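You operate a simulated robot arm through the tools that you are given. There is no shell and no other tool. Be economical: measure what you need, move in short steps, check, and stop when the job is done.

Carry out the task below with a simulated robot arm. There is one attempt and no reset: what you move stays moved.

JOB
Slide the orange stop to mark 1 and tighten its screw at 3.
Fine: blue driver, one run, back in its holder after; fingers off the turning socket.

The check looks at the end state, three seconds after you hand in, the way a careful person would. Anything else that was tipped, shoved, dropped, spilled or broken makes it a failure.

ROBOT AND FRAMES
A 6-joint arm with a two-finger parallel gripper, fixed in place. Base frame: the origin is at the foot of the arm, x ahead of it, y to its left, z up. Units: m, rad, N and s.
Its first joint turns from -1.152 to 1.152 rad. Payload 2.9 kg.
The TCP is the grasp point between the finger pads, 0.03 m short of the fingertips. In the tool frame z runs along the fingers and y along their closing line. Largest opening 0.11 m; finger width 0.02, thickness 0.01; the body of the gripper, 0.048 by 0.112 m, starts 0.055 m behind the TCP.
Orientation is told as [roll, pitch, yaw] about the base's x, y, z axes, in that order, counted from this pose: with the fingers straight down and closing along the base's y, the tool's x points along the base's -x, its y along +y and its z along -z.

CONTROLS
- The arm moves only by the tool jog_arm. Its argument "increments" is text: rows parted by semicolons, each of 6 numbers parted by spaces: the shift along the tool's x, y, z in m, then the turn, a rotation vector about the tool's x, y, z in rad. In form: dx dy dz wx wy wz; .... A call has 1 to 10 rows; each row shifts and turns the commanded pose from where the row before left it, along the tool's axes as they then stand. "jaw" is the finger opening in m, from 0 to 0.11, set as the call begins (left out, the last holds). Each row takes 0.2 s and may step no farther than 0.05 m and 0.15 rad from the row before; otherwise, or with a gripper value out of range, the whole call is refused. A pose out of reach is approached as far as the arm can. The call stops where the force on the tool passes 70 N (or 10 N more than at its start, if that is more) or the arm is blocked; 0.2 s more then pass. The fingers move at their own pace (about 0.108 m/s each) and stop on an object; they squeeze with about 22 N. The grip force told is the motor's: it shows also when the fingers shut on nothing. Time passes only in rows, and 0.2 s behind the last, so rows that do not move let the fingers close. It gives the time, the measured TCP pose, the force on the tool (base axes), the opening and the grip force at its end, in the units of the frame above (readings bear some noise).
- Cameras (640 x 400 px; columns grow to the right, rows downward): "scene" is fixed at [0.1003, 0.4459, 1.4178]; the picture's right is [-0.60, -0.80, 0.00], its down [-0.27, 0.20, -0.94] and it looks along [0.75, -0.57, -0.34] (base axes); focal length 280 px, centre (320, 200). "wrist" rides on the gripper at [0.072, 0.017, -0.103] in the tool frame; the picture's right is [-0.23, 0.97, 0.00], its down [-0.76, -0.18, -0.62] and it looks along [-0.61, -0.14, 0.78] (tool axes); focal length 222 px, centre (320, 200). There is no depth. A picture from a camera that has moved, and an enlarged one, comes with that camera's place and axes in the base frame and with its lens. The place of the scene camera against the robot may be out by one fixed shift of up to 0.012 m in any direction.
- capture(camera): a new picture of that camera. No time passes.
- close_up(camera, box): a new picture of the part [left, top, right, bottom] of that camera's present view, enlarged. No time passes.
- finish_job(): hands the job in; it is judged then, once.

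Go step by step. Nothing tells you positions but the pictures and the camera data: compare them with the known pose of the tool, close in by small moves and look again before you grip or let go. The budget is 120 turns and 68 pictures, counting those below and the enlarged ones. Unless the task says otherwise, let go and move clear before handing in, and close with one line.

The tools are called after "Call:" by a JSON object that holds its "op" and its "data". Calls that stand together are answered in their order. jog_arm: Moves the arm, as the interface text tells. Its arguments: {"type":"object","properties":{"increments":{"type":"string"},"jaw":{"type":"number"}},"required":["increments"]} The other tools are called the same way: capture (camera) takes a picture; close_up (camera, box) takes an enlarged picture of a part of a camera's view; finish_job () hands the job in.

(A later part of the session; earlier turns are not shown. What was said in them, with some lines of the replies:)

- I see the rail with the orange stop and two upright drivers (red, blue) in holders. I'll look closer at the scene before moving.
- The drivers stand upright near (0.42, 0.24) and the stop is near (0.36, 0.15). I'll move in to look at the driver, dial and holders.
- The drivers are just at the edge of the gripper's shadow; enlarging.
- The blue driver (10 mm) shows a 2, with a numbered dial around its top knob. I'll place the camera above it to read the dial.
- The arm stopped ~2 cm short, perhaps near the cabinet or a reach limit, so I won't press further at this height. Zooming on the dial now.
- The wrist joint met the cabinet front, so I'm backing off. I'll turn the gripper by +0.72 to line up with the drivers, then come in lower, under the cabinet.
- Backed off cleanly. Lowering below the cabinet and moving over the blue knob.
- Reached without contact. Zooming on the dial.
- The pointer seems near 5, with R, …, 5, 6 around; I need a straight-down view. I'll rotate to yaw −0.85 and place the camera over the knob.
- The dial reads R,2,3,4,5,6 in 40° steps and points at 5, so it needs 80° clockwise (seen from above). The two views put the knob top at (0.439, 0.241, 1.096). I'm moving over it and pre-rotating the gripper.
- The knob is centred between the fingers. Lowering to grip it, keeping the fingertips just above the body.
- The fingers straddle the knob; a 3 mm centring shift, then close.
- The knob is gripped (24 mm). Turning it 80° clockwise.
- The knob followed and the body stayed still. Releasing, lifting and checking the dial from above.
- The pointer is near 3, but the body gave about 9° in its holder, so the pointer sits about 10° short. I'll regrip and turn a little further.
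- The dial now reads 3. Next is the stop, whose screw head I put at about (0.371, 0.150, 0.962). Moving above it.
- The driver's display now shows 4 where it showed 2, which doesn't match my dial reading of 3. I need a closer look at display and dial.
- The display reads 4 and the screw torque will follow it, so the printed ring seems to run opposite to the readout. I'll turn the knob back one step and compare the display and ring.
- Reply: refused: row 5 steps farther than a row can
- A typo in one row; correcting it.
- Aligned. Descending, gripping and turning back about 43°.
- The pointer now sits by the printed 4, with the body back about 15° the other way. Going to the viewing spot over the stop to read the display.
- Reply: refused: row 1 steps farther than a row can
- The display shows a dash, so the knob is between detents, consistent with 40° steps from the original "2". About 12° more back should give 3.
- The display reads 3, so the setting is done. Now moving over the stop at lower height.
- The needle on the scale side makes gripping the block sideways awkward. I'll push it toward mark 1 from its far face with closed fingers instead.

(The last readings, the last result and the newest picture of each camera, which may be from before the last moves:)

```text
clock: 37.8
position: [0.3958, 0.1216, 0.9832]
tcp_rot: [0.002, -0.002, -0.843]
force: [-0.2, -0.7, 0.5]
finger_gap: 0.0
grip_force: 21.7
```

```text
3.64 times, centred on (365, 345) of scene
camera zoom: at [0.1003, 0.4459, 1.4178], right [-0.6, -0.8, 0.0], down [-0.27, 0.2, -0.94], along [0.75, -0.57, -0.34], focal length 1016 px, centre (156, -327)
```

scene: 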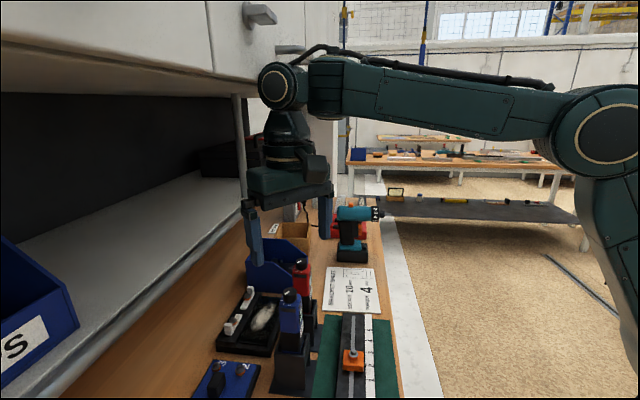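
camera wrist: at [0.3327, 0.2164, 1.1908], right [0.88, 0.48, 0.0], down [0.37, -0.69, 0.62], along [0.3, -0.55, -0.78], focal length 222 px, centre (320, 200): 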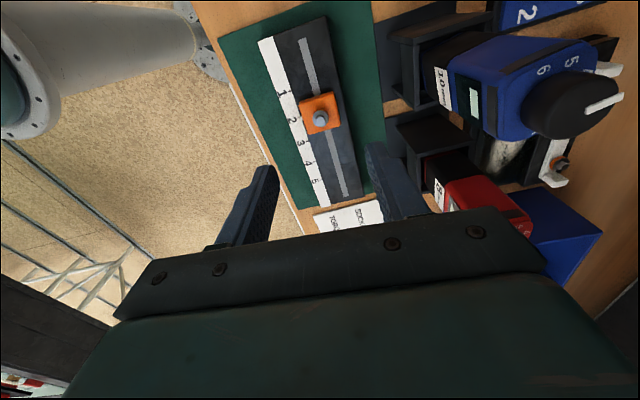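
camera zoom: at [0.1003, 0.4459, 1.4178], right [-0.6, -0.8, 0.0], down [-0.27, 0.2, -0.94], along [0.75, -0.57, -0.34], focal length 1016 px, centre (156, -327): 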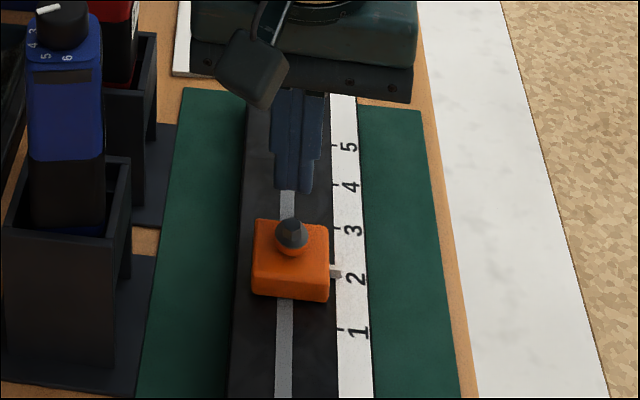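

Fingers are behind the block. Squaring to the rail (≈ −0.80), lowering 3 mm, and pushing in small steps.

Call:
{"op": "jog_arm", "data": {"increments": "0 0.002 0.003 0 0 -0.045; 0.006 0 0 0 0 0; 0.006 0 0 0 0 0; 0.005 0 0 0 0 0; 0.005 0 0 0 0 0; 0.005 0 0 0 0 0; 0.004 0 0 0 0 0; 0 0 0 0 0 0"}}

Call:
{"op": "close_up", "data": {"camera": "wrist", "box": [220, 60, 420, 220]}}

```text
clock: 39.6
position: [0.3741, 0.144, 0.9773]
tcp_rot: [0.001, -0.001, -0.799]
force: [-0.5, -0.4, -0.3]
finger_gap: 0.0
grip_force: 22.3
```

```text
2.50 times, centred on (320, 140) of wrist
camera zoom: at [0.3352, 0.2088, 1.0819], right [0.86, 0.52, 0.0], down [0.4, -0.67, 0.62], along [0.32, -0.53, -0.78], focal length 555 px, centre (320, 350)
```

zoom: 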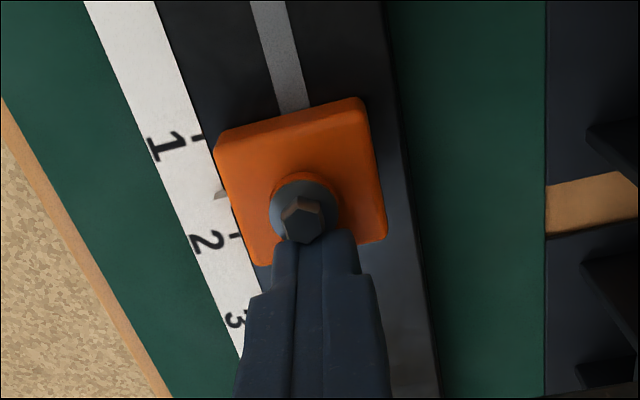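

It slides well; the needle is at about 1.6. Continuing 12 mm.

Call:
{"op": "jog_arm", "data": {"increments": "0.004 0 0 0 0 0; 0.004 0 0 0 0 0; 0.004 0 0 0 0 0; 0 0 0 0 0 0"}}

Call:
{"op": "close_up", "data": {"camera": "wrist", "box": [240, 70, 340, 150]}}

Call:
{"op": "close_up", "data": {"camera": "scene", "box": [335, 340, 395, 400]}}

```text
clock: 40.6
position: [0.3638, 0.1535, 0.9803]
tcp_rot: [0.001, -0.003, -0.802]
force: [0.0, 0.0, -0.1]
finger_gap: 0.0002
grip_force: 22.1
```

```text
5.00 times, centred on (290, 110) of wrist
camera zoom: at [0.3259, 0.2176, 1.0829], right [0.86, 0.52, 0.0], down [0.4, -0.67, 0.62], along [0.32, -0.53, -0.78], focal length 1111 px, centre (470, 650)
```

zoom: 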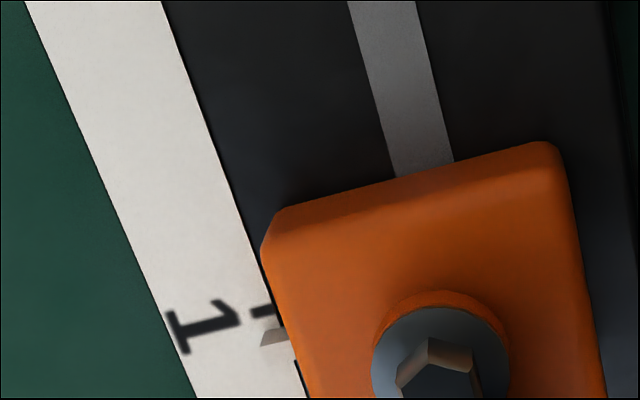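

```text
6.67 times, centred on (365, 370) of scene
camera zoom: at [0.1003, 0.4459, 1.4178], right [-0.6, -0.8, 0.0], down [-0.27, 0.2, -0.94], along [0.75, -0.57, -0.34], focal length 1863 px, centre (20, -933)
```

zoom: 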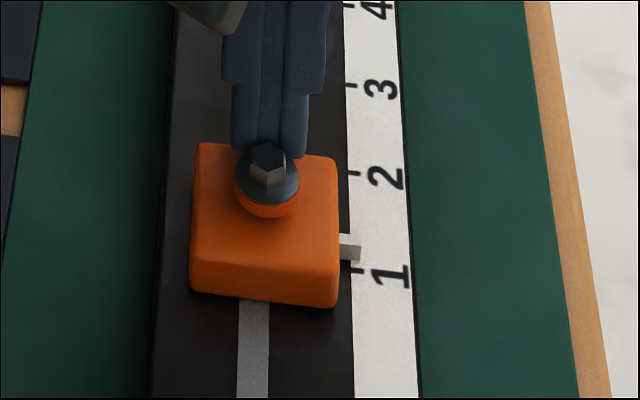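

The needle is about 3.3 mm short of mark 1 after correcting for parallax. Nudging that much.

Call:
{"op": "jog_arm", "data": {"increments": "0.0017 0 0 0 0 0; 0.0016 0 0 0 0 0; 0 0 0 0 0 0; 0 0 0 0 0 0"}}

Call:
{"op": "close_up", "data": {"camera": "wrist", "box": [240, 70, 340, 150]}}

Call:
{"op": "close_up", "data": {"camera": "scene", "box": [335, 340, 395, 400]}}

```text
clock: 41.6
position: [0.3635, 0.1552, 0.9796]
tcp_rot: [0.001, -0.002, -0.799]
force: [0.4, -0.2, -0.3]
finger_gap: 0.0
grip_force: 21.9
```

```text
5.00 times, centred on (290, 110) of wrist
camera zoom: at [0.3241, 0.22, 1.0827], right [0.86, 0.52, 0.0], down [0.4, -0.67, 0.62], along [0.32, -0.53, -0.78], focal length 1111 px, centre (470, 650)
```

zoom: 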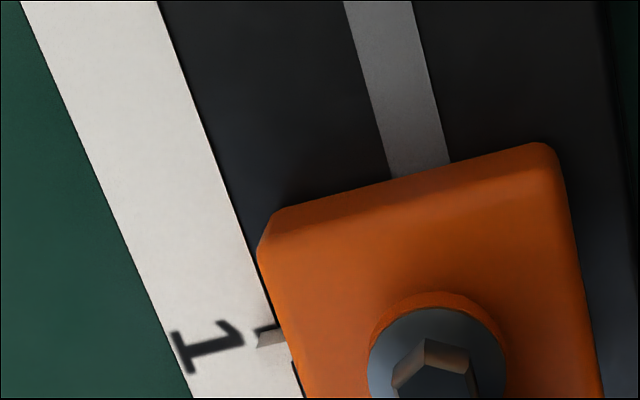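

```text
6.67 times, centred on (365, 370) of scene
camera zoom: at [0.1003, 0.4459, 1.4178], right [-0.6, -0.8, 0.0], down [-0.27, 0.2, -0.94], along [0.75, -0.57, -0.34], focal length 1863 px, centre (20, -933)
```

zoom: 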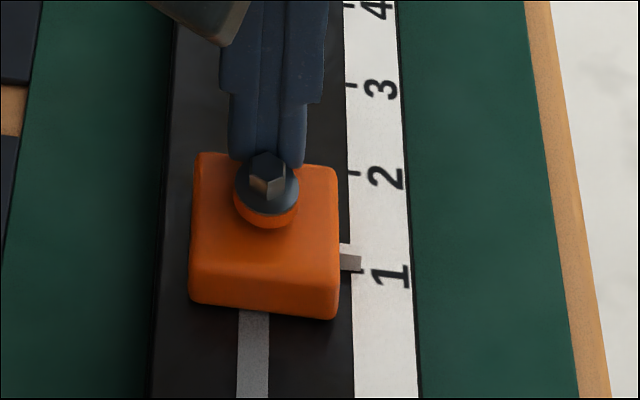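

The needle sits at mark 1. Backing off and rising, and a look at the stop from above before fetching the driver.

Call:
{"op": "jog_arm", "data": {"increments": "-0.015 0 0 0 0 0; 0 0 -0.045 0 0 0; 0 0 -0.045 0 0 0; 0 0 0 0 0 0"}}

Call:
{"op": "close_up", "data": {"camera": "wrist", "box": [220, 0, 420, 160]}}

```text
clock: 42.6
position: [0.3742, 0.1448, 1.0679]
tcp_rot: [0.002, -0.002, -0.802]
force: [-0.8, -0.4, -0.1]
finger_gap: 0.0001
grip_force: 22.0
```

```text
2.50 times, centred on (320, 80) of wrist
camera zoom: at [0.3355, 0.2094, 1.1726], right [0.86, 0.52, 0.0], down [0.4, -0.67, 0.62], along [0.32, -0.53, -0.78], focal length 555 px, centre (320, 500)
```

zoom: 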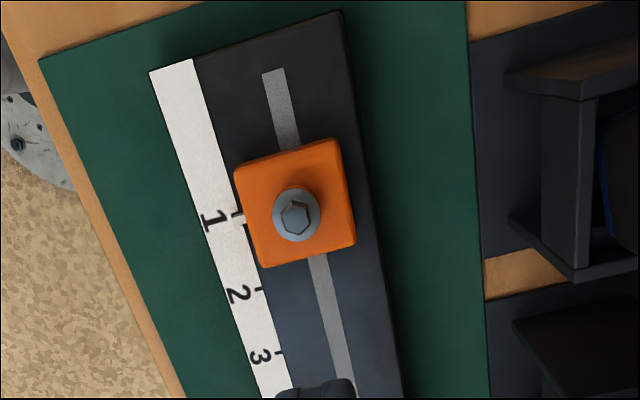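

The stop is at mark 1, and the screw head is at about (0.350, 0.170). Now over to the blue driver with fingers open.

Call:
{"op": "jog_arm", "data": {"increments": "0 0 -0.05 0 0 0; 0 0 -0.05 0 0 0; 0.008 0.037 0 0 0 -0.05; 0.009 0.037 0 0 0 0; 0.014 0.037 0 0 0 0; 0 0 0 0 0 0", "jaw": 0.075}}

Call:
{"op": "capture", "data": {"camera": "wrist"}}

```text
clock: 44.0
position: [0.4283, 0.2438, 1.1688]
tcp_rot: [0.001, -0.004, -0.75]
force: [-0.7, 0.3, 0.1]
finger_gap: 0.0751
grip_force: 0.1
```

```text
18 pictures are left
camera wrist: at [0.3868, 0.307, 1.2731], right [0.83, 0.56, 0.0], down [0.43, -0.65, 0.62], along [0.35, -0.52, -0.78], focal length 222 px, centre (320, 200)
```

wrist: 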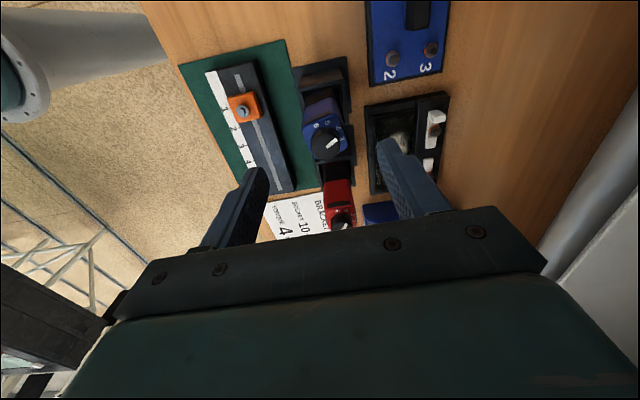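

Aligning on the driver and descending so the pads straddle the upper blue body, clear of the socket.

Call:
{"op": "jog_arm", "data": {"increments": "-0.0069 0.0036 0.02 0 0 0; 0 0 0.03 0 0 0; 0 0 0.03 0 0 0; 0 0 0.015 0 0 0; 0 0 0.011 0 0 0; 0 0 0 0 0 0"}}

Call:
{"op": "close_up", "data": {"camera": "scene", "box": [230, 240, 390, 400]}}

Call:
{"op": "close_up", "data": {"camera": "wrist", "box": [220, 80, 420, 240]}}

```text
clock: 45.4
position: [0.4368, 0.2418, 1.0621]
tcp_rot: [0.002, -0.001, -0.751]
force: [-0.5, 0.4, 0.8]
finger_gap: 0.0747
grip_force: 0.0
```

```text
2.50 times, centred on (310, 320) of scene
camera zoom: at [0.1003, 0.4459, 1.4178], right [-0.6, -0.8, 0.0], down [-0.27, 0.2, -0.94], along [0.75, -0.57, -0.34], focal length 699 px, centre (345, -100)
```

zoom: 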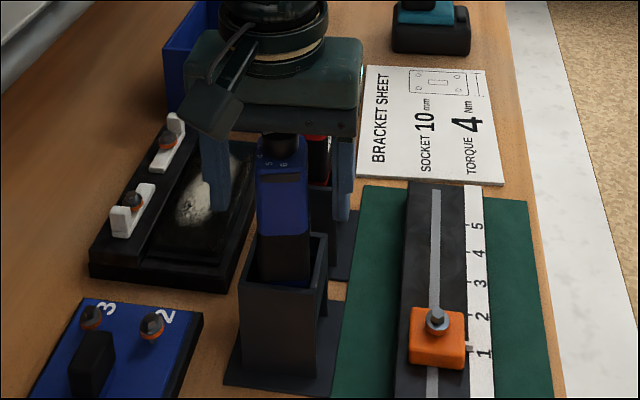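

```text
2.50 times, centred on (320, 160) of wrist
camera zoom: at [0.395, 0.3054, 1.1651], right [0.83, 0.56, 0.0], down [0.43, -0.65, 0.62], along [0.35, -0.52, -0.78], focal length 555 px, centre (320, 300)
```

zoom: 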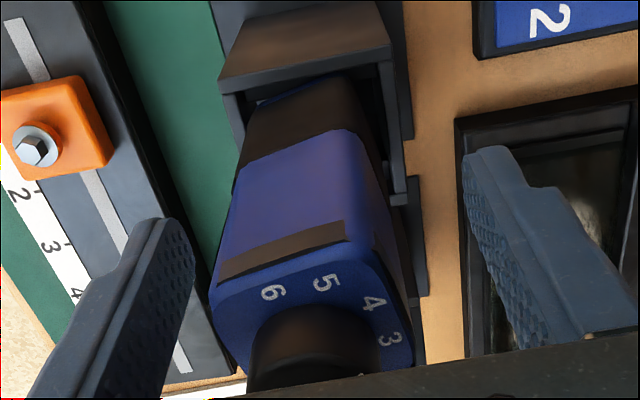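

The body sits ~15° counter-clockwise from my fingers, so I'll match its angle, then close.

Call:
{"op": "jog_arm", "data": {"increments": "0 0 0 0 0 -0.1; 0 0 0 0 0 -0.08; 0 0 0 0 0 0"}}

Call:
{"op": "jog_arm", "data": {"increments": "0 0 0 0 0 0; 0 0 0 0 0 0; 0 0 0 0 0 0", "jaw": 0.02}}

Call:
{"op": "close_up", "data": {"camera": "wrist", "box": [220, 80, 420, 240]}}

```text
clock: 46.2
position: [0.4362, 0.2425, 1.0616]
tcp_rot: [0.004, -0.003, -0.569]
force: [0.1, -0.1, -0.5]
finger_gap: 0.075
grip_force: 0.0
```

```text
clock: 47.0
position: [0.4351, 0.2431, 1.0627]
tcp_rot: [0.001, -0.002, -0.57]
force: [-1.2, -4.5, 2.6]
finger_gap: 0.0362
grip_force: 22.3
```

```text
2.50 times, centred on (320, 160) of wrist
camera zoom: at [0.384, 0.2967, 1.1664], right [0.72, 0.7, 0.0], down [0.54, -0.56, 0.62], along [0.44, -0.45, -0.78], focal length 555 px, centre (320, 300)
```

zoom: 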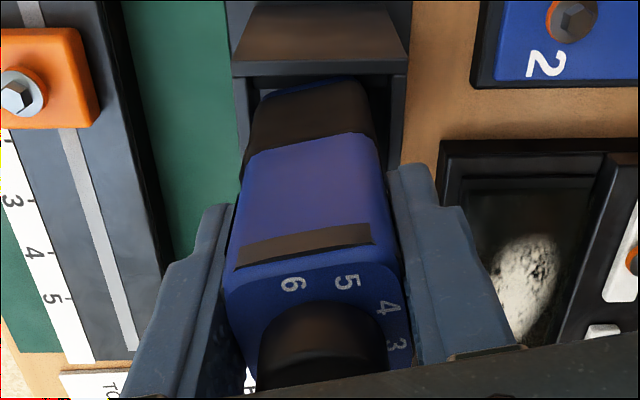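

Firm grip on the body (36 mm). Lifting straight up, slowly.

Call:
{"op": "jog_arm", "data": {"increments": "0 0 -0.01 0 0 0; 0 0 -0.015 0 0 0; 0 0 -0.015 0 0 0; 0 0 -0.015 0 0 0; 0 0 -0.015 0 0 0; 0 0 0 0 0 0"}}

Call:
{"op": "close_up", "data": {"camera": "scene", "box": [230, 200, 430, 400]}}

```text
clock: 48.4
position: [0.4358, 0.2436, 1.1325]
tcp_rot: [0.002, -0.004, -0.57]
force: [0.3, 0.1, -3.6]
finger_gap: 0.0359
grip_force: 22.3
```

```text
2.00 times, centred on (330, 300) of scene
camera zoom: at [0.1003, 0.4459, 1.4178], right [-0.6, -0.8, 0.0], down [-0.27, 0.2, -0.94], along [0.75, -0.57, -0.34], focal length 559 px, centre (300, 0)
```

zoom: 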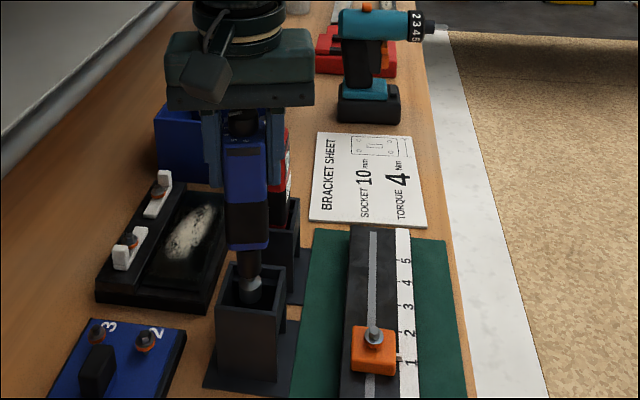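

The socket is still near the holder rim. Checking it at high zoom before lifting further.

Call:
{"op": "close_up", "data": {"camera": "scene", "box": [325, 300, 385, 360]}}

Call:
{"op": "close_up", "data": {"camera": "scene", "box": [325, 240, 395, 310]}}

```text
6.67 times, centred on (355, 330) of scene
camera zoom: at [0.1003, 0.4459, 1.4178], right [-0.6, -0.8, 0.0], down [-0.27, 0.2, -0.94], along [0.75, -0.57, -0.34], focal length 1863 px, centre (87, -667)
```

zoom: 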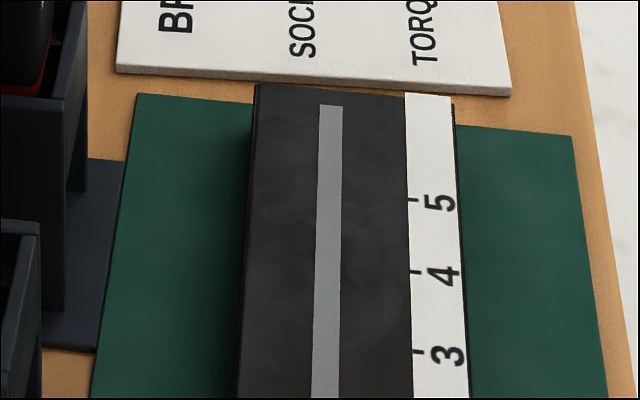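

```text
5.71 times, centred on (360, 275) of scene
camera zoom: at [0.1003, 0.4459, 1.4178], right [-0.6, -0.8, 0.0], down [-0.27, 0.2, -0.94], along [0.75, -0.57, -0.34], focal length 1597 px, centre (91, -229)
```

zoom: 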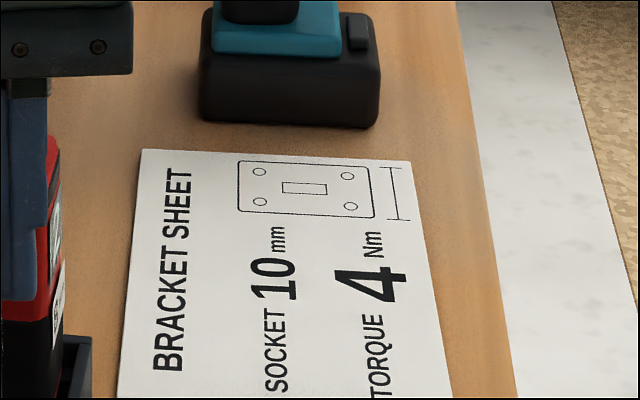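

I misjudged the box; looking at the right spot.

Call:
{"op": "close_up", "data": {"camera": "scene", "box": [255, 300, 345, 390]}}

```text
4.44 times, centred on (300, 345) of scene
camera zoom: at [0.1003, 0.4459, 1.4178], right [-0.6, -0.8, 0.0], down [-0.27, 0.2, -0.94], along [0.75, -0.57, -0.34], focal length 1242 px, centre (409, -444)
```

zoom: 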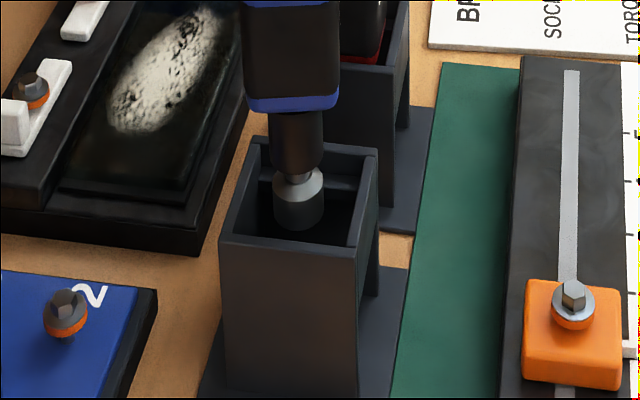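

The socket end is only about 1 cm below the rim. Lifting 3 cm more, which stays within the proven safe height.

Call:
{"op": "jog_arm", "data": {"increments": "0 0 -0.015 0 0 0; 0 0 -0.015 0 0 0; 0 0 0 0 0 0"}}

Call:
{"op": "close_up", "data": {"camera": "scene", "box": [255, 290, 345, 380]}}

```text
clock: 49.2
position: [0.4383, 0.2441, 1.1635]
tcp_rot: [0.002, -0.003, -0.57]
force: [0.9, -0.9, -4.6]
finger_gap: 0.0362
grip_force: 22.0
```

```text
4.44 times, centred on (300, 335) of scene
camera zoom: at [0.1003, 0.4459, 1.4178], right [-0.6, -0.8, 0.0], down [-0.27, 0.2, -0.94], along [0.75, -0.57, -0.34], focal length 1242 px, centre (409, -400)
```

zoom: 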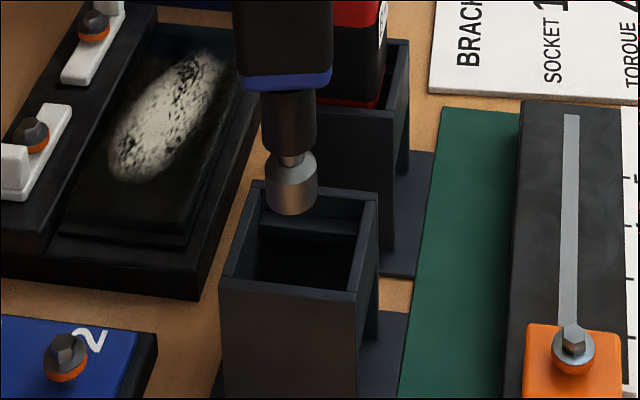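

The socket is clear of the holder. Moving at this height over the screw at (0.350, 0.170).

Call:
{"op": "jog_arm", "data": {"increments": "0.0085 -0.0275 0 0 0 0; 0.0085 -0.0275 0 0 0 0; 0.0085 -0.0274 0 0 0 0; 0.0086 -0.0274 0 0 0 0; 0 0 0 0 0 0"}}

Call:
{"op": "close_up", "data": {"camera": "scene", "box": [310, 290, 400, 380]}}

Call:
{"op": "close_up", "data": {"camera": "wrist", "box": [250, 50, 390, 160]}}

```text
clock: 50.4
position: [0.3486, 0.1694, 1.164]
tcp_rot: [0.002, -0.003, -0.57]
force: [-0.7, -0.2, -4.4]
finger_gap: 0.0359
grip_force: 22.1
```

```text
4.44 times, centred on (355, 335) of scene
camera zoom: at [0.1003, 0.4459, 1.4178], right [-0.6, -0.8, 0.0], down [-0.27, 0.2, -0.94], along [0.75, -0.57, -0.34], focal length 1242 px, centre (164, -400)
```

zoom: 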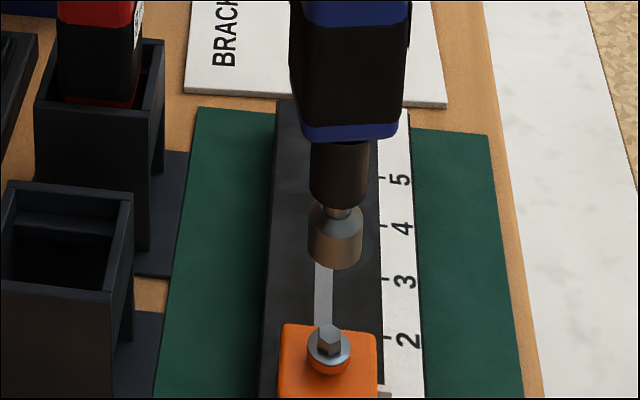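

```text
3.64 times, centred on (320, 105) of wrist
camera zoom: at [0.2961, 0.2239, 1.2673], right [0.72, 0.7, 0.0], down [0.54, -0.56, 0.62], along [0.44, -0.45, -0.78], focal length 808 px, centre (320, 546)
```

zoom: 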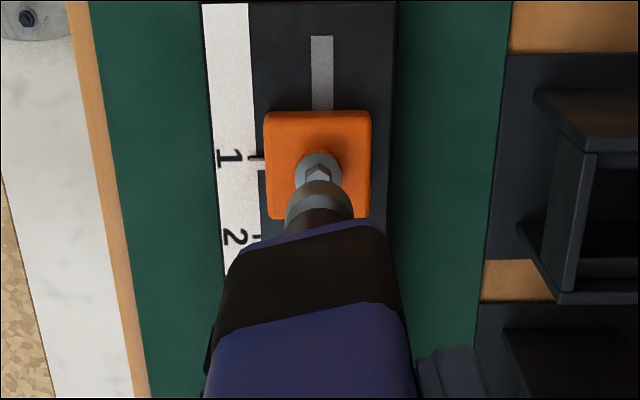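

The socket is nearly over the screw in both views. Descending to just above it with a small correction, then rechecking.

Call:
{"op": "jog_arm", "data": {"increments": "-0.0025 0.001 0.013 0 0 0; 0 0 0.013 0 0 0; 0 0 0.01 0 0 0; 0 0 0 0 0 0"}}

Call:
{"op": "close_up", "data": {"camera": "scene", "box": [330, 330, 390, 390]}}

Call:
{"op": "close_up", "data": {"camera": "wrist", "box": [280, 60, 360, 120]}}

```text
clock: 51.4
position: [0.3528, 0.1684, 1.1279]
tcp_rot: [0.002, -0.001, -0.572]
force: [0.0, 0.1, -4.5]
finger_gap: 0.036
grip_force: 22.2
```

```text
6.67 times, centred on (360, 360) of scene
camera zoom: at [0.1003, 0.4459, 1.4178], right [-0.6, -0.8, 0.0], down [-0.27, 0.2, -0.94], along [0.75, -0.57, -0.34], focal length 1863 px, centre (53, -867)
```

zoom: 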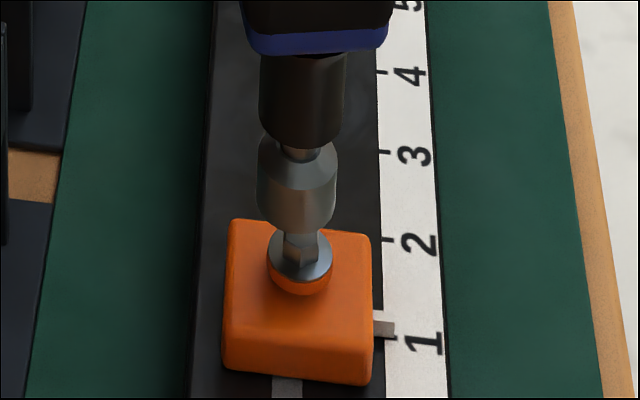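

```text
6.67 times, centred on (320, 90) of wrist
camera zoom: at [0.299, 0.2234, 1.2312], right [0.72, 0.7, 0.0], down [0.54, -0.56, 0.62], along [0.44, -0.45, -0.78], focal length 1481 px, centre (320, 933)
```

zoom: 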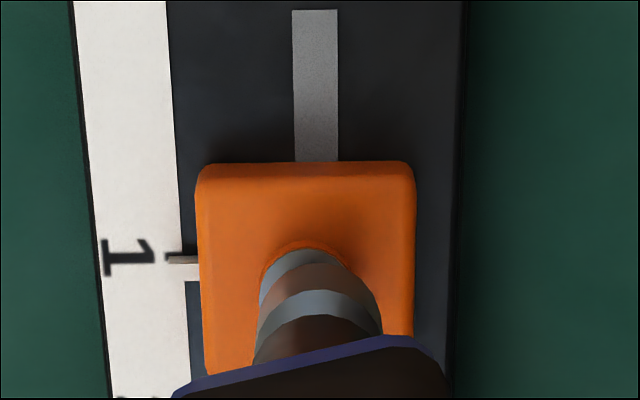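

Offsets agree in both views: about 1.8 mm toward the scale. Correcting and descending in small steps, watching the force.

Call:
{"op": "jog_arm", "data": {"increments": "-0.0005 -0.0018 0 0 0 0; 0 0 0.004 0 0 0; 0 0 0.003 0 0 0; 0 0 0.002 0 0 0; 0 0 0 0 0 0"}}

```text
clock: 52.6
position: [0.3508, 0.1659, 1.1193]
tcp_rot: [0.002, -0.001, -0.57]
force: [0.2, 0.3, -4.5]
finger_gap: 0.0357
grip_force: 21.9
```

Call:
{"op": "jog_arm", "data": {"increments": "0 0 0.002 0 0 0; 0 0 0.002 0 0 0; 0 0 0 0 0 0"}}

```text
clock: 53.4
position: [0.3507, 0.167, 1.1155]
tcp_rot: [0.001, -0.001, -0.571]
force: [-0.5, 0.3, -4.3]
finger_gap: 0.0361
grip_force: 22.2
```

No contact yet; a quick look.

Call:
{"op": "close_up", "data": {"camera": "scene", "box": [335, 335, 385, 385]}}

```text
8.00 times, centred on (360, 360) of scene
camera zoom: at [0.1003, 0.4459, 1.4178], right [-0.6, -0.8, 0.0], down [-0.27, 0.2, -0.94], along [0.75, -0.57, -0.34], focal length 2236 px, centre (0, -1080)
```

zoom: 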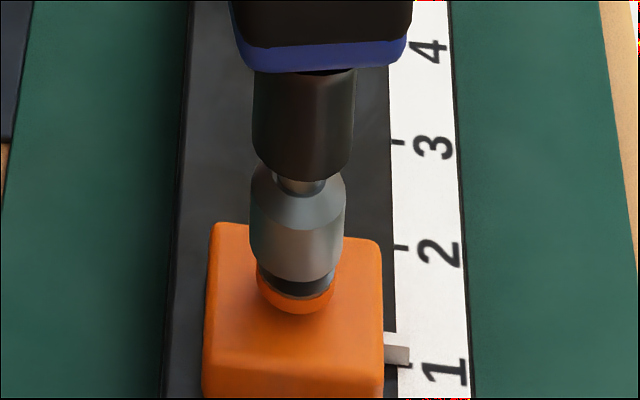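

The socket is around the hex head, nicely centred. Pressing down gently.

Call:
{"op": "jog_arm", "data": {"increments": "0 0 0.0015 0 0 0; 0 0 0.0015 0 0 0; 0 0 0 0 0 0"}}

```text
clock: 54.2
position: [0.3511, 0.168, 1.1108]
tcp_rot: [0.002, -0.002, -0.571]
force: [0.3, 0.8, -4.2]
finger_gap: 0.0359
grip_force: 21.8
```

Call:
{"op": "jog_arm", "data": {"increments": "0 0 0.0015 0 0 0; 0 0 0.0015 0 0 0; 0 0 0 0 0 0"}}

```text
clock: 55.0
position: [0.3515, 0.1669, 1.1082]
tcp_rot: [0.005, -0.001, -0.571]
force: [0.0, 0.9, 1.6]
finger_gap: 0.0357
grip_force: 22.7
```

Contact has begun (about 6 N). Pressing a little more.

Call:
{"op": "jog_arm", "data": {"increments": "0 0 0.001 0 0 0; 0 0 0.001 0 0 0; 0 0 0 0 0 0; 0 0 0 0 0 0; 0 0 0 0 0 0"}}

```text
clock: 56.2
position: [0.3504, 0.1671, 1.1064]
tcp_rot: [-0.001, -0.003, -0.57]
force: [0.9, 0.8, -0.1]
finger_gap: 0.036
grip_force: 22.1
```

Call:
{"op": "jog_arm", "data": {"increments": "0 0 0.0015 0 0 0; 0 0 0.001 0 0 0; 0 0 0 0 0 0"}}

```text
clock: 57.0
position: [0.3515, 0.1679, 1.1036]
tcp_rot: [0.002, -0.001, -0.57]
force: [2.3, -0.7, 0.5]
finger_gap: 0.0356
grip_force: 21.9
```

The force stays low while I descend; checking whether it is spring travel or slip.

Call:
{"op": "close_up", "data": {"camera": "scene", "box": [310, 265, 410, 385]}}

```text
3.33 times, centred on (360, 325) of scene
camera zoom: at [0.1003, 0.4458, 1.4178], right [-0.6, -0.8, 0.0], down [-0.27, 0.2, -0.94], along [0.75, -0.57, -0.34], focal length 932 px, centre (187, -217)
```

zoom: 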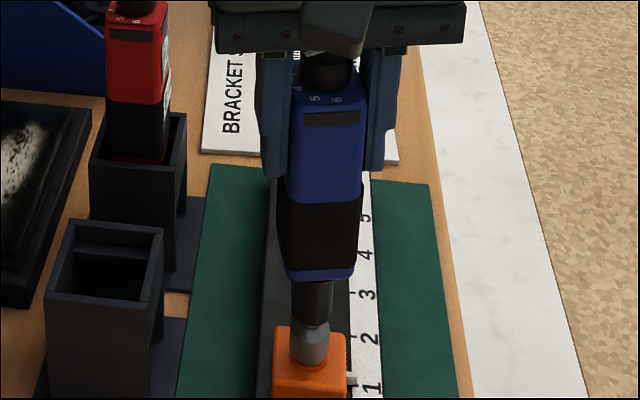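

The socket is fully over the head and not yet running. Pressing further.

Call:
{"op": "jog_arm", "data": {"increments": "0 0 0.001 0 0 0; 0 0 0.001 0 0 0; 0 0 0 0 0 0"}}

```text
clock: 57.8
position: [0.3513, 0.1675, 1.102]
tcp_rot: [0.003, -0.001, -0.57]
force: [-1.3, -1.9, 1.2]
finger_gap: 0.0359
grip_force: 21.6
```

Call:
{"op": "jog_arm", "data": {"increments": "0 0 0.001 0 0 0; 0 0 0.001 0 0 0; 0 0 0 0 0 0"}}

```text
clock: 58.6
position: [0.3502, 0.1685, 1.0987]
tcp_rot: [0.003, -0.004, -0.572]
force: [-0.3, -2.4, 5.9]
finger_gap: 0.0359
grip_force: 21.8
```

Call:
{"op": "jog_arm", "data": {"increments": "0 0 0.001 0 0 0; 0 0 0.001 0 0 0; 0 0 0 0 0 0"}}

```text
clock: 59.4
position: [0.3501, 0.168, 1.0992]
tcp_rot: [0.007, -0.004, -0.569]
force: [-7.0, 1.5, 28.6]
finger_gap: 0.036
grip_force: 22.1
```

Now firm at about 33 N. Holding still to let the run complete, then looking.

Call:
{"op": "jog_arm", "data": {"increments": "0 0 0 0 0 0; 0 0 0 0 0 0; 0 0 0 0 0 0; 0 0 0 0 0 0; 0 0 0 0 0 0"}}

Call:
{"op": "close_up", "data": {"camera": "scene", "box": [310, 265, 410, 385]}}

```text
clock: 60.6
position: [0.3527, 0.1682, 1.0995]
tcp_rot: [0.005, -0.006, -0.57]
force: [-2.4, -3.2, 35.3]
finger_gap: 0.0361
grip_force: 21.8
```

```text
3.33 times, centred on (360, 325) of scene
camera zoom: at [0.0998, 0.4456, 1.418], right [-0.6, -0.8, 0.0], down [-0.27, 0.2, -0.94], along [0.75, -0.57, -0.34], focal length 932 px, centre (187, -217)
```

zoom: 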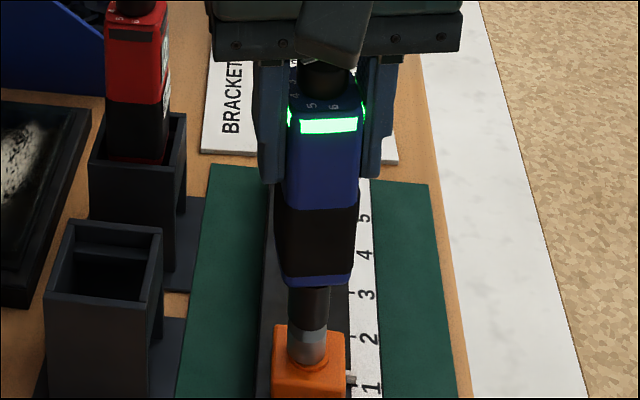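

The green light says the run reached its setting. Holding briefly, then lifting straight off in one clean move.

Call:
{"op": "jog_arm", "data": {"increments": "0 0 0 0 0 0; 0 0 0 0 0 0; 0 0 0 0 0 0; 0 0 0 0 0 0; 0 0 -0.01 0 0 0; 0 0 -0.015 0 0 0; 0 0 -0.02 0 0 0; 0 0 -0.02 0 0 0; 0 0 0 0 0 0"}}

```text
clock: 62.6
position: [0.3505, 0.168, 1.1625]
tcp_rot: [0.0, -0.002, -0.572]
force: [0.8, -0.7, -5.1]
finger_gap: 0.0358
grip_force: 22.1
```

Lifted cleanly. Retracing exactly to over the holder.

Call:
{"op": "jog_arm", "data": {"increments": "0 0 -0.002 0 0 0; -0.0078 0.0277 0 0 0 0; -0.0078 0.0277 0 0 0 0; -0.0078 0.0276 0 0 0 0; -0.0077 0.0276 0 0 0 0; 0 0 0 0 0 0; 0 0 0 0 0 0"}}

Call:
{"op": "close_up", "data": {"camera": "scene", "box": [250, 280, 410, 380]}}

```text
clock: 64.2
position: [0.4357, 0.2414, 1.1641]
tcp_rot: [0.001, -0.001, -0.57]
force: [-0.2, 0.2, -5.0]
finger_gap: 0.0356
grip_force: 22.0
```

```text
4.00 times, centred on (330, 330) of scene
camera zoom: at [0.1003, 0.4459, 1.4178], right [-0.6, -0.8, 0.0], down [-0.27, 0.2, -0.94], along [0.75, -0.57, -0.34], focal length 1118 px, centre (280, -320)
```

zoom: 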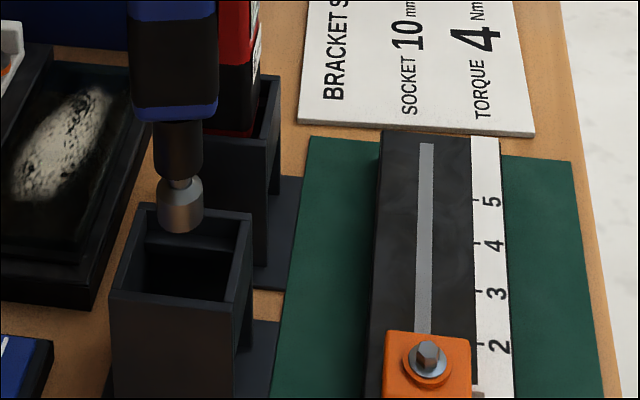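

Well aligned over the holder. Lowering slowly.

Call:
{"op": "jog_arm", "data": {"increments": "0.0005 0.0008 0.015 0 0 0; 0 0 0.015 0 0 0; 0 0 0.01 0 0 0; 0 0 0.01 0 0 0; 0 0 0 0 0 0"}}

Call:
{"op": "jog_arm", "data": {"increments": "0 0 0.01 0 0 0; 0 0 0.01 0 0 0; 0 0 0.01 0 0 0; 0 0 0.008 0 0 0; 0 0 0.006 0 0 0; 0 0 0 0 0 0"}}

```text
clock: 65.4
position: [0.4375, 0.2443, 1.1153]
tcp_rot: [0.003, -0.002, -0.573]
force: [-0.8, 0.2, -4.1]
finger_gap: 0.0357
grip_force: 22.3
```

```text
clock: 66.8
position: [0.4363, 0.244, 1.0752]
tcp_rot: [0.006, -0.004, -0.57]
force: [-13.0, -5.4, 32.0]
finger_gap: 0.036
grip_force: 21.6
```

It caught something about 1.3 cm above seated, with a sideways push. Easing up, shifting 2 mm toward the force and trying again gently.

Call:
{"op": "jog_arm", "data": {"increments": "0 0 -0.012 0 0 0; -0.0003 -0.0022 0 0 0 0; 0 0 0 0 0 0; 0 0 0.004 0 0 0; 0 0 0.004 0 0 0; 0 0 0.003 0 0 0; 0 0 0 0 0 0"}}

```text
clock: 68.4
position: [0.4351, 0.2411, 1.074]
tcp_rot: [0.005, -0.004, -0.569]
force: [-7.0, -1.7, 22.7]
finger_gap: 0.0358
grip_force: 22.3
```

The contact height fits the driver having settled about 13 mm lower in my grip since lift-off, so it is probably seated. Verifying before release.

Call:
{"op": "close_up", "data": {"camera": "scene", "box": [230, 240, 390, 400]}}

```text
2.50 times, centred on (310, 320) of scene
camera zoom: at [0.0997, 0.4456, 1.418], right [-0.6, -0.8, 0.0], down [-0.27, 0.2, -0.94], along [0.75, -0.57, -0.34], focal length 699 px, centre (345, -100)
```

zoom: 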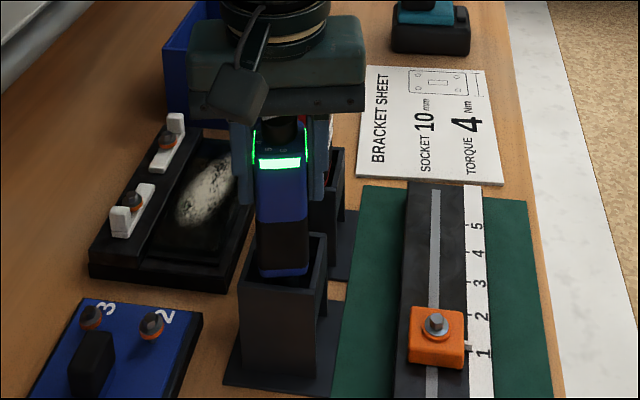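

It is about 1.1 cm above seated, so it's catching an inner edge; the forces point to tool +x/−y. Raising, shifting that way, and lowering again.

Call:
{"op": "jog_arm", "data": {"increments": "0 0 -0.012 0 0 0; 0.002 -0.0018 0 0 0 0; 0 0 0 0 0 0; 0 0 0.004 0 0 0; 0 0 0.004 0 0 0; 0 0 0.003 0 0 0; 0 0 0 0 0 0"}}

```text
clock: 70.0
position: [0.432, 0.2411, 1.0758]
tcp_rot: [0.005, -0.003, -0.57]
force: [-4.2, -3.0, 13.4]
finger_gap: 0.0359
grip_force: 22.6
```

The body was at its rotational limit in the holder when I gripped it, so re-entry is tight. I'll rotate it clockwise to the middle of its play, undo the last shift, and lower again.

Call:
{"op": "jog_arm", "data": {"increments": "0 0 -0.016 0 0 0; -0.0018 0.001 0 0 0 0.08; 0 0 0 0 0 0.08; 0 0 0 0 0 0; 0 0 0.006 0 0 0; 0 0 0.005 0 0 0; 0 0 0.004 0 0 0; 0 0 0 0 0 0"}}

```text
clock: 71.8
position: [0.436, 0.2415, 1.0738]
tcp_rot: [0.002, -0.001, -0.729]
force: [0.0, 0.5, -5.2]
finger_gap: 0.036
grip_force: 22.3
```

No contact now — it is going in freely. Continuing down.

Call:
{"op": "jog_arm", "data": {"increments": "0 0 0.003 0 0 0; 0 0 0.003 0 0 0; 0 0 0.002 0 0 0; 0 0 0 0 0 0"}}

```text
clock: 72.8
position: [0.4351, 0.2403, 1.0658]
tcp_rot: [0.001, -0.002, -0.73]
force: [-0.5, 0.8, -4.3]
finger_gap: 0.0361
grip_force: 21.5
```

Call:
{"op": "jog_arm", "data": {"increments": "0 0 0.002 0 0 0; 0 0 0.0015 0 0 0; 0 0 0.001 0 0 0; 0 0 0 0 0 0"}}

```text
clock: 73.8
position: [0.4349, 0.2438, 1.0621]
tcp_rot: [0.003, -0.001, -0.73]
force: [-5.3, -4.0, 16.4]
finger_gap: 0.0358
grip_force: 22.4
```

Seated at the original height (1.062). Relieving the press, opening, and rising straight up.

Call:
{"op": "jog_arm", "data": {"increments": "0 0 -0.001 0 0 0; 0 0 0 0 0 0; 0 0 0 0 0 0; 0 0 0 0 0 0", "jaw": 0.075}}

Call:
{"op": "jog_arm", "data": {"increments": "0 0 -0.02 0 0 0; 0 0 -0.03 0 0 0; 0 0 -0.03 0 0 0; 0 0 -0.025 0 0 0; 0 -0.045 0 0 0 0; 0 -0.045 0 0 0 0; 0 -0.04 -0.02 0 0 0; 0 -0.04 -0.03 0 0 0; 0 0 0 0 0 0"}}

Call:
{"op": "capture", "data": {"camera": "scene"}}

```text
clock: 74.8
position: [0.4348, 0.2429, 1.0641]
tcp_rot: [0.002, -0.001, -0.729]
force: [-0.5, -0.2, -0.4]
finger_gap: 0.0749
grip_force: 0.1
```

```text
clock: 76.8
position: [0.3221, 0.1156, 1.2156]
tcp_rot: [0.004, 0.0, -0.731]
force: [-0.2, 0.8, -0.6]
finger_gap: 0.075
grip_force: 0.1
```

```text
0 pictures are left
```

scene: 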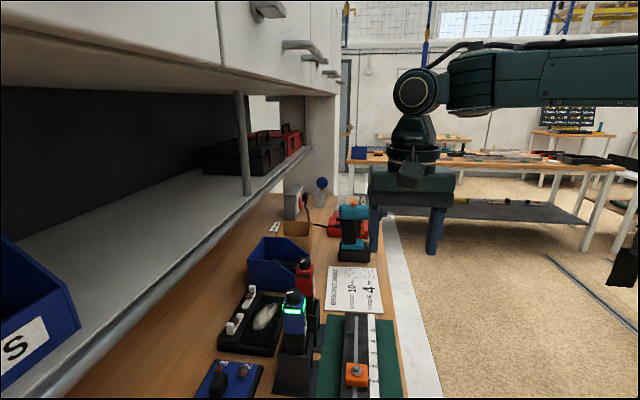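

The driver is back in its holder with its light green, the stop is at mark 1 and the arm is clear. Handing in.

Call:
{"op": "finish_job", "data": {}}

```text
The job is handed in.
```

The orange stop is at mark 1, and its screw was tightened in one run of the blue driver set to 3 (green light at the end). The driver is back in its holder. I went by the driver's display: the numbers printed around the knob run the opposite way, so the pointer sits at the printed 4. Early on, the arm briefly pressed against the cabinet front; I saw no lasting effect.
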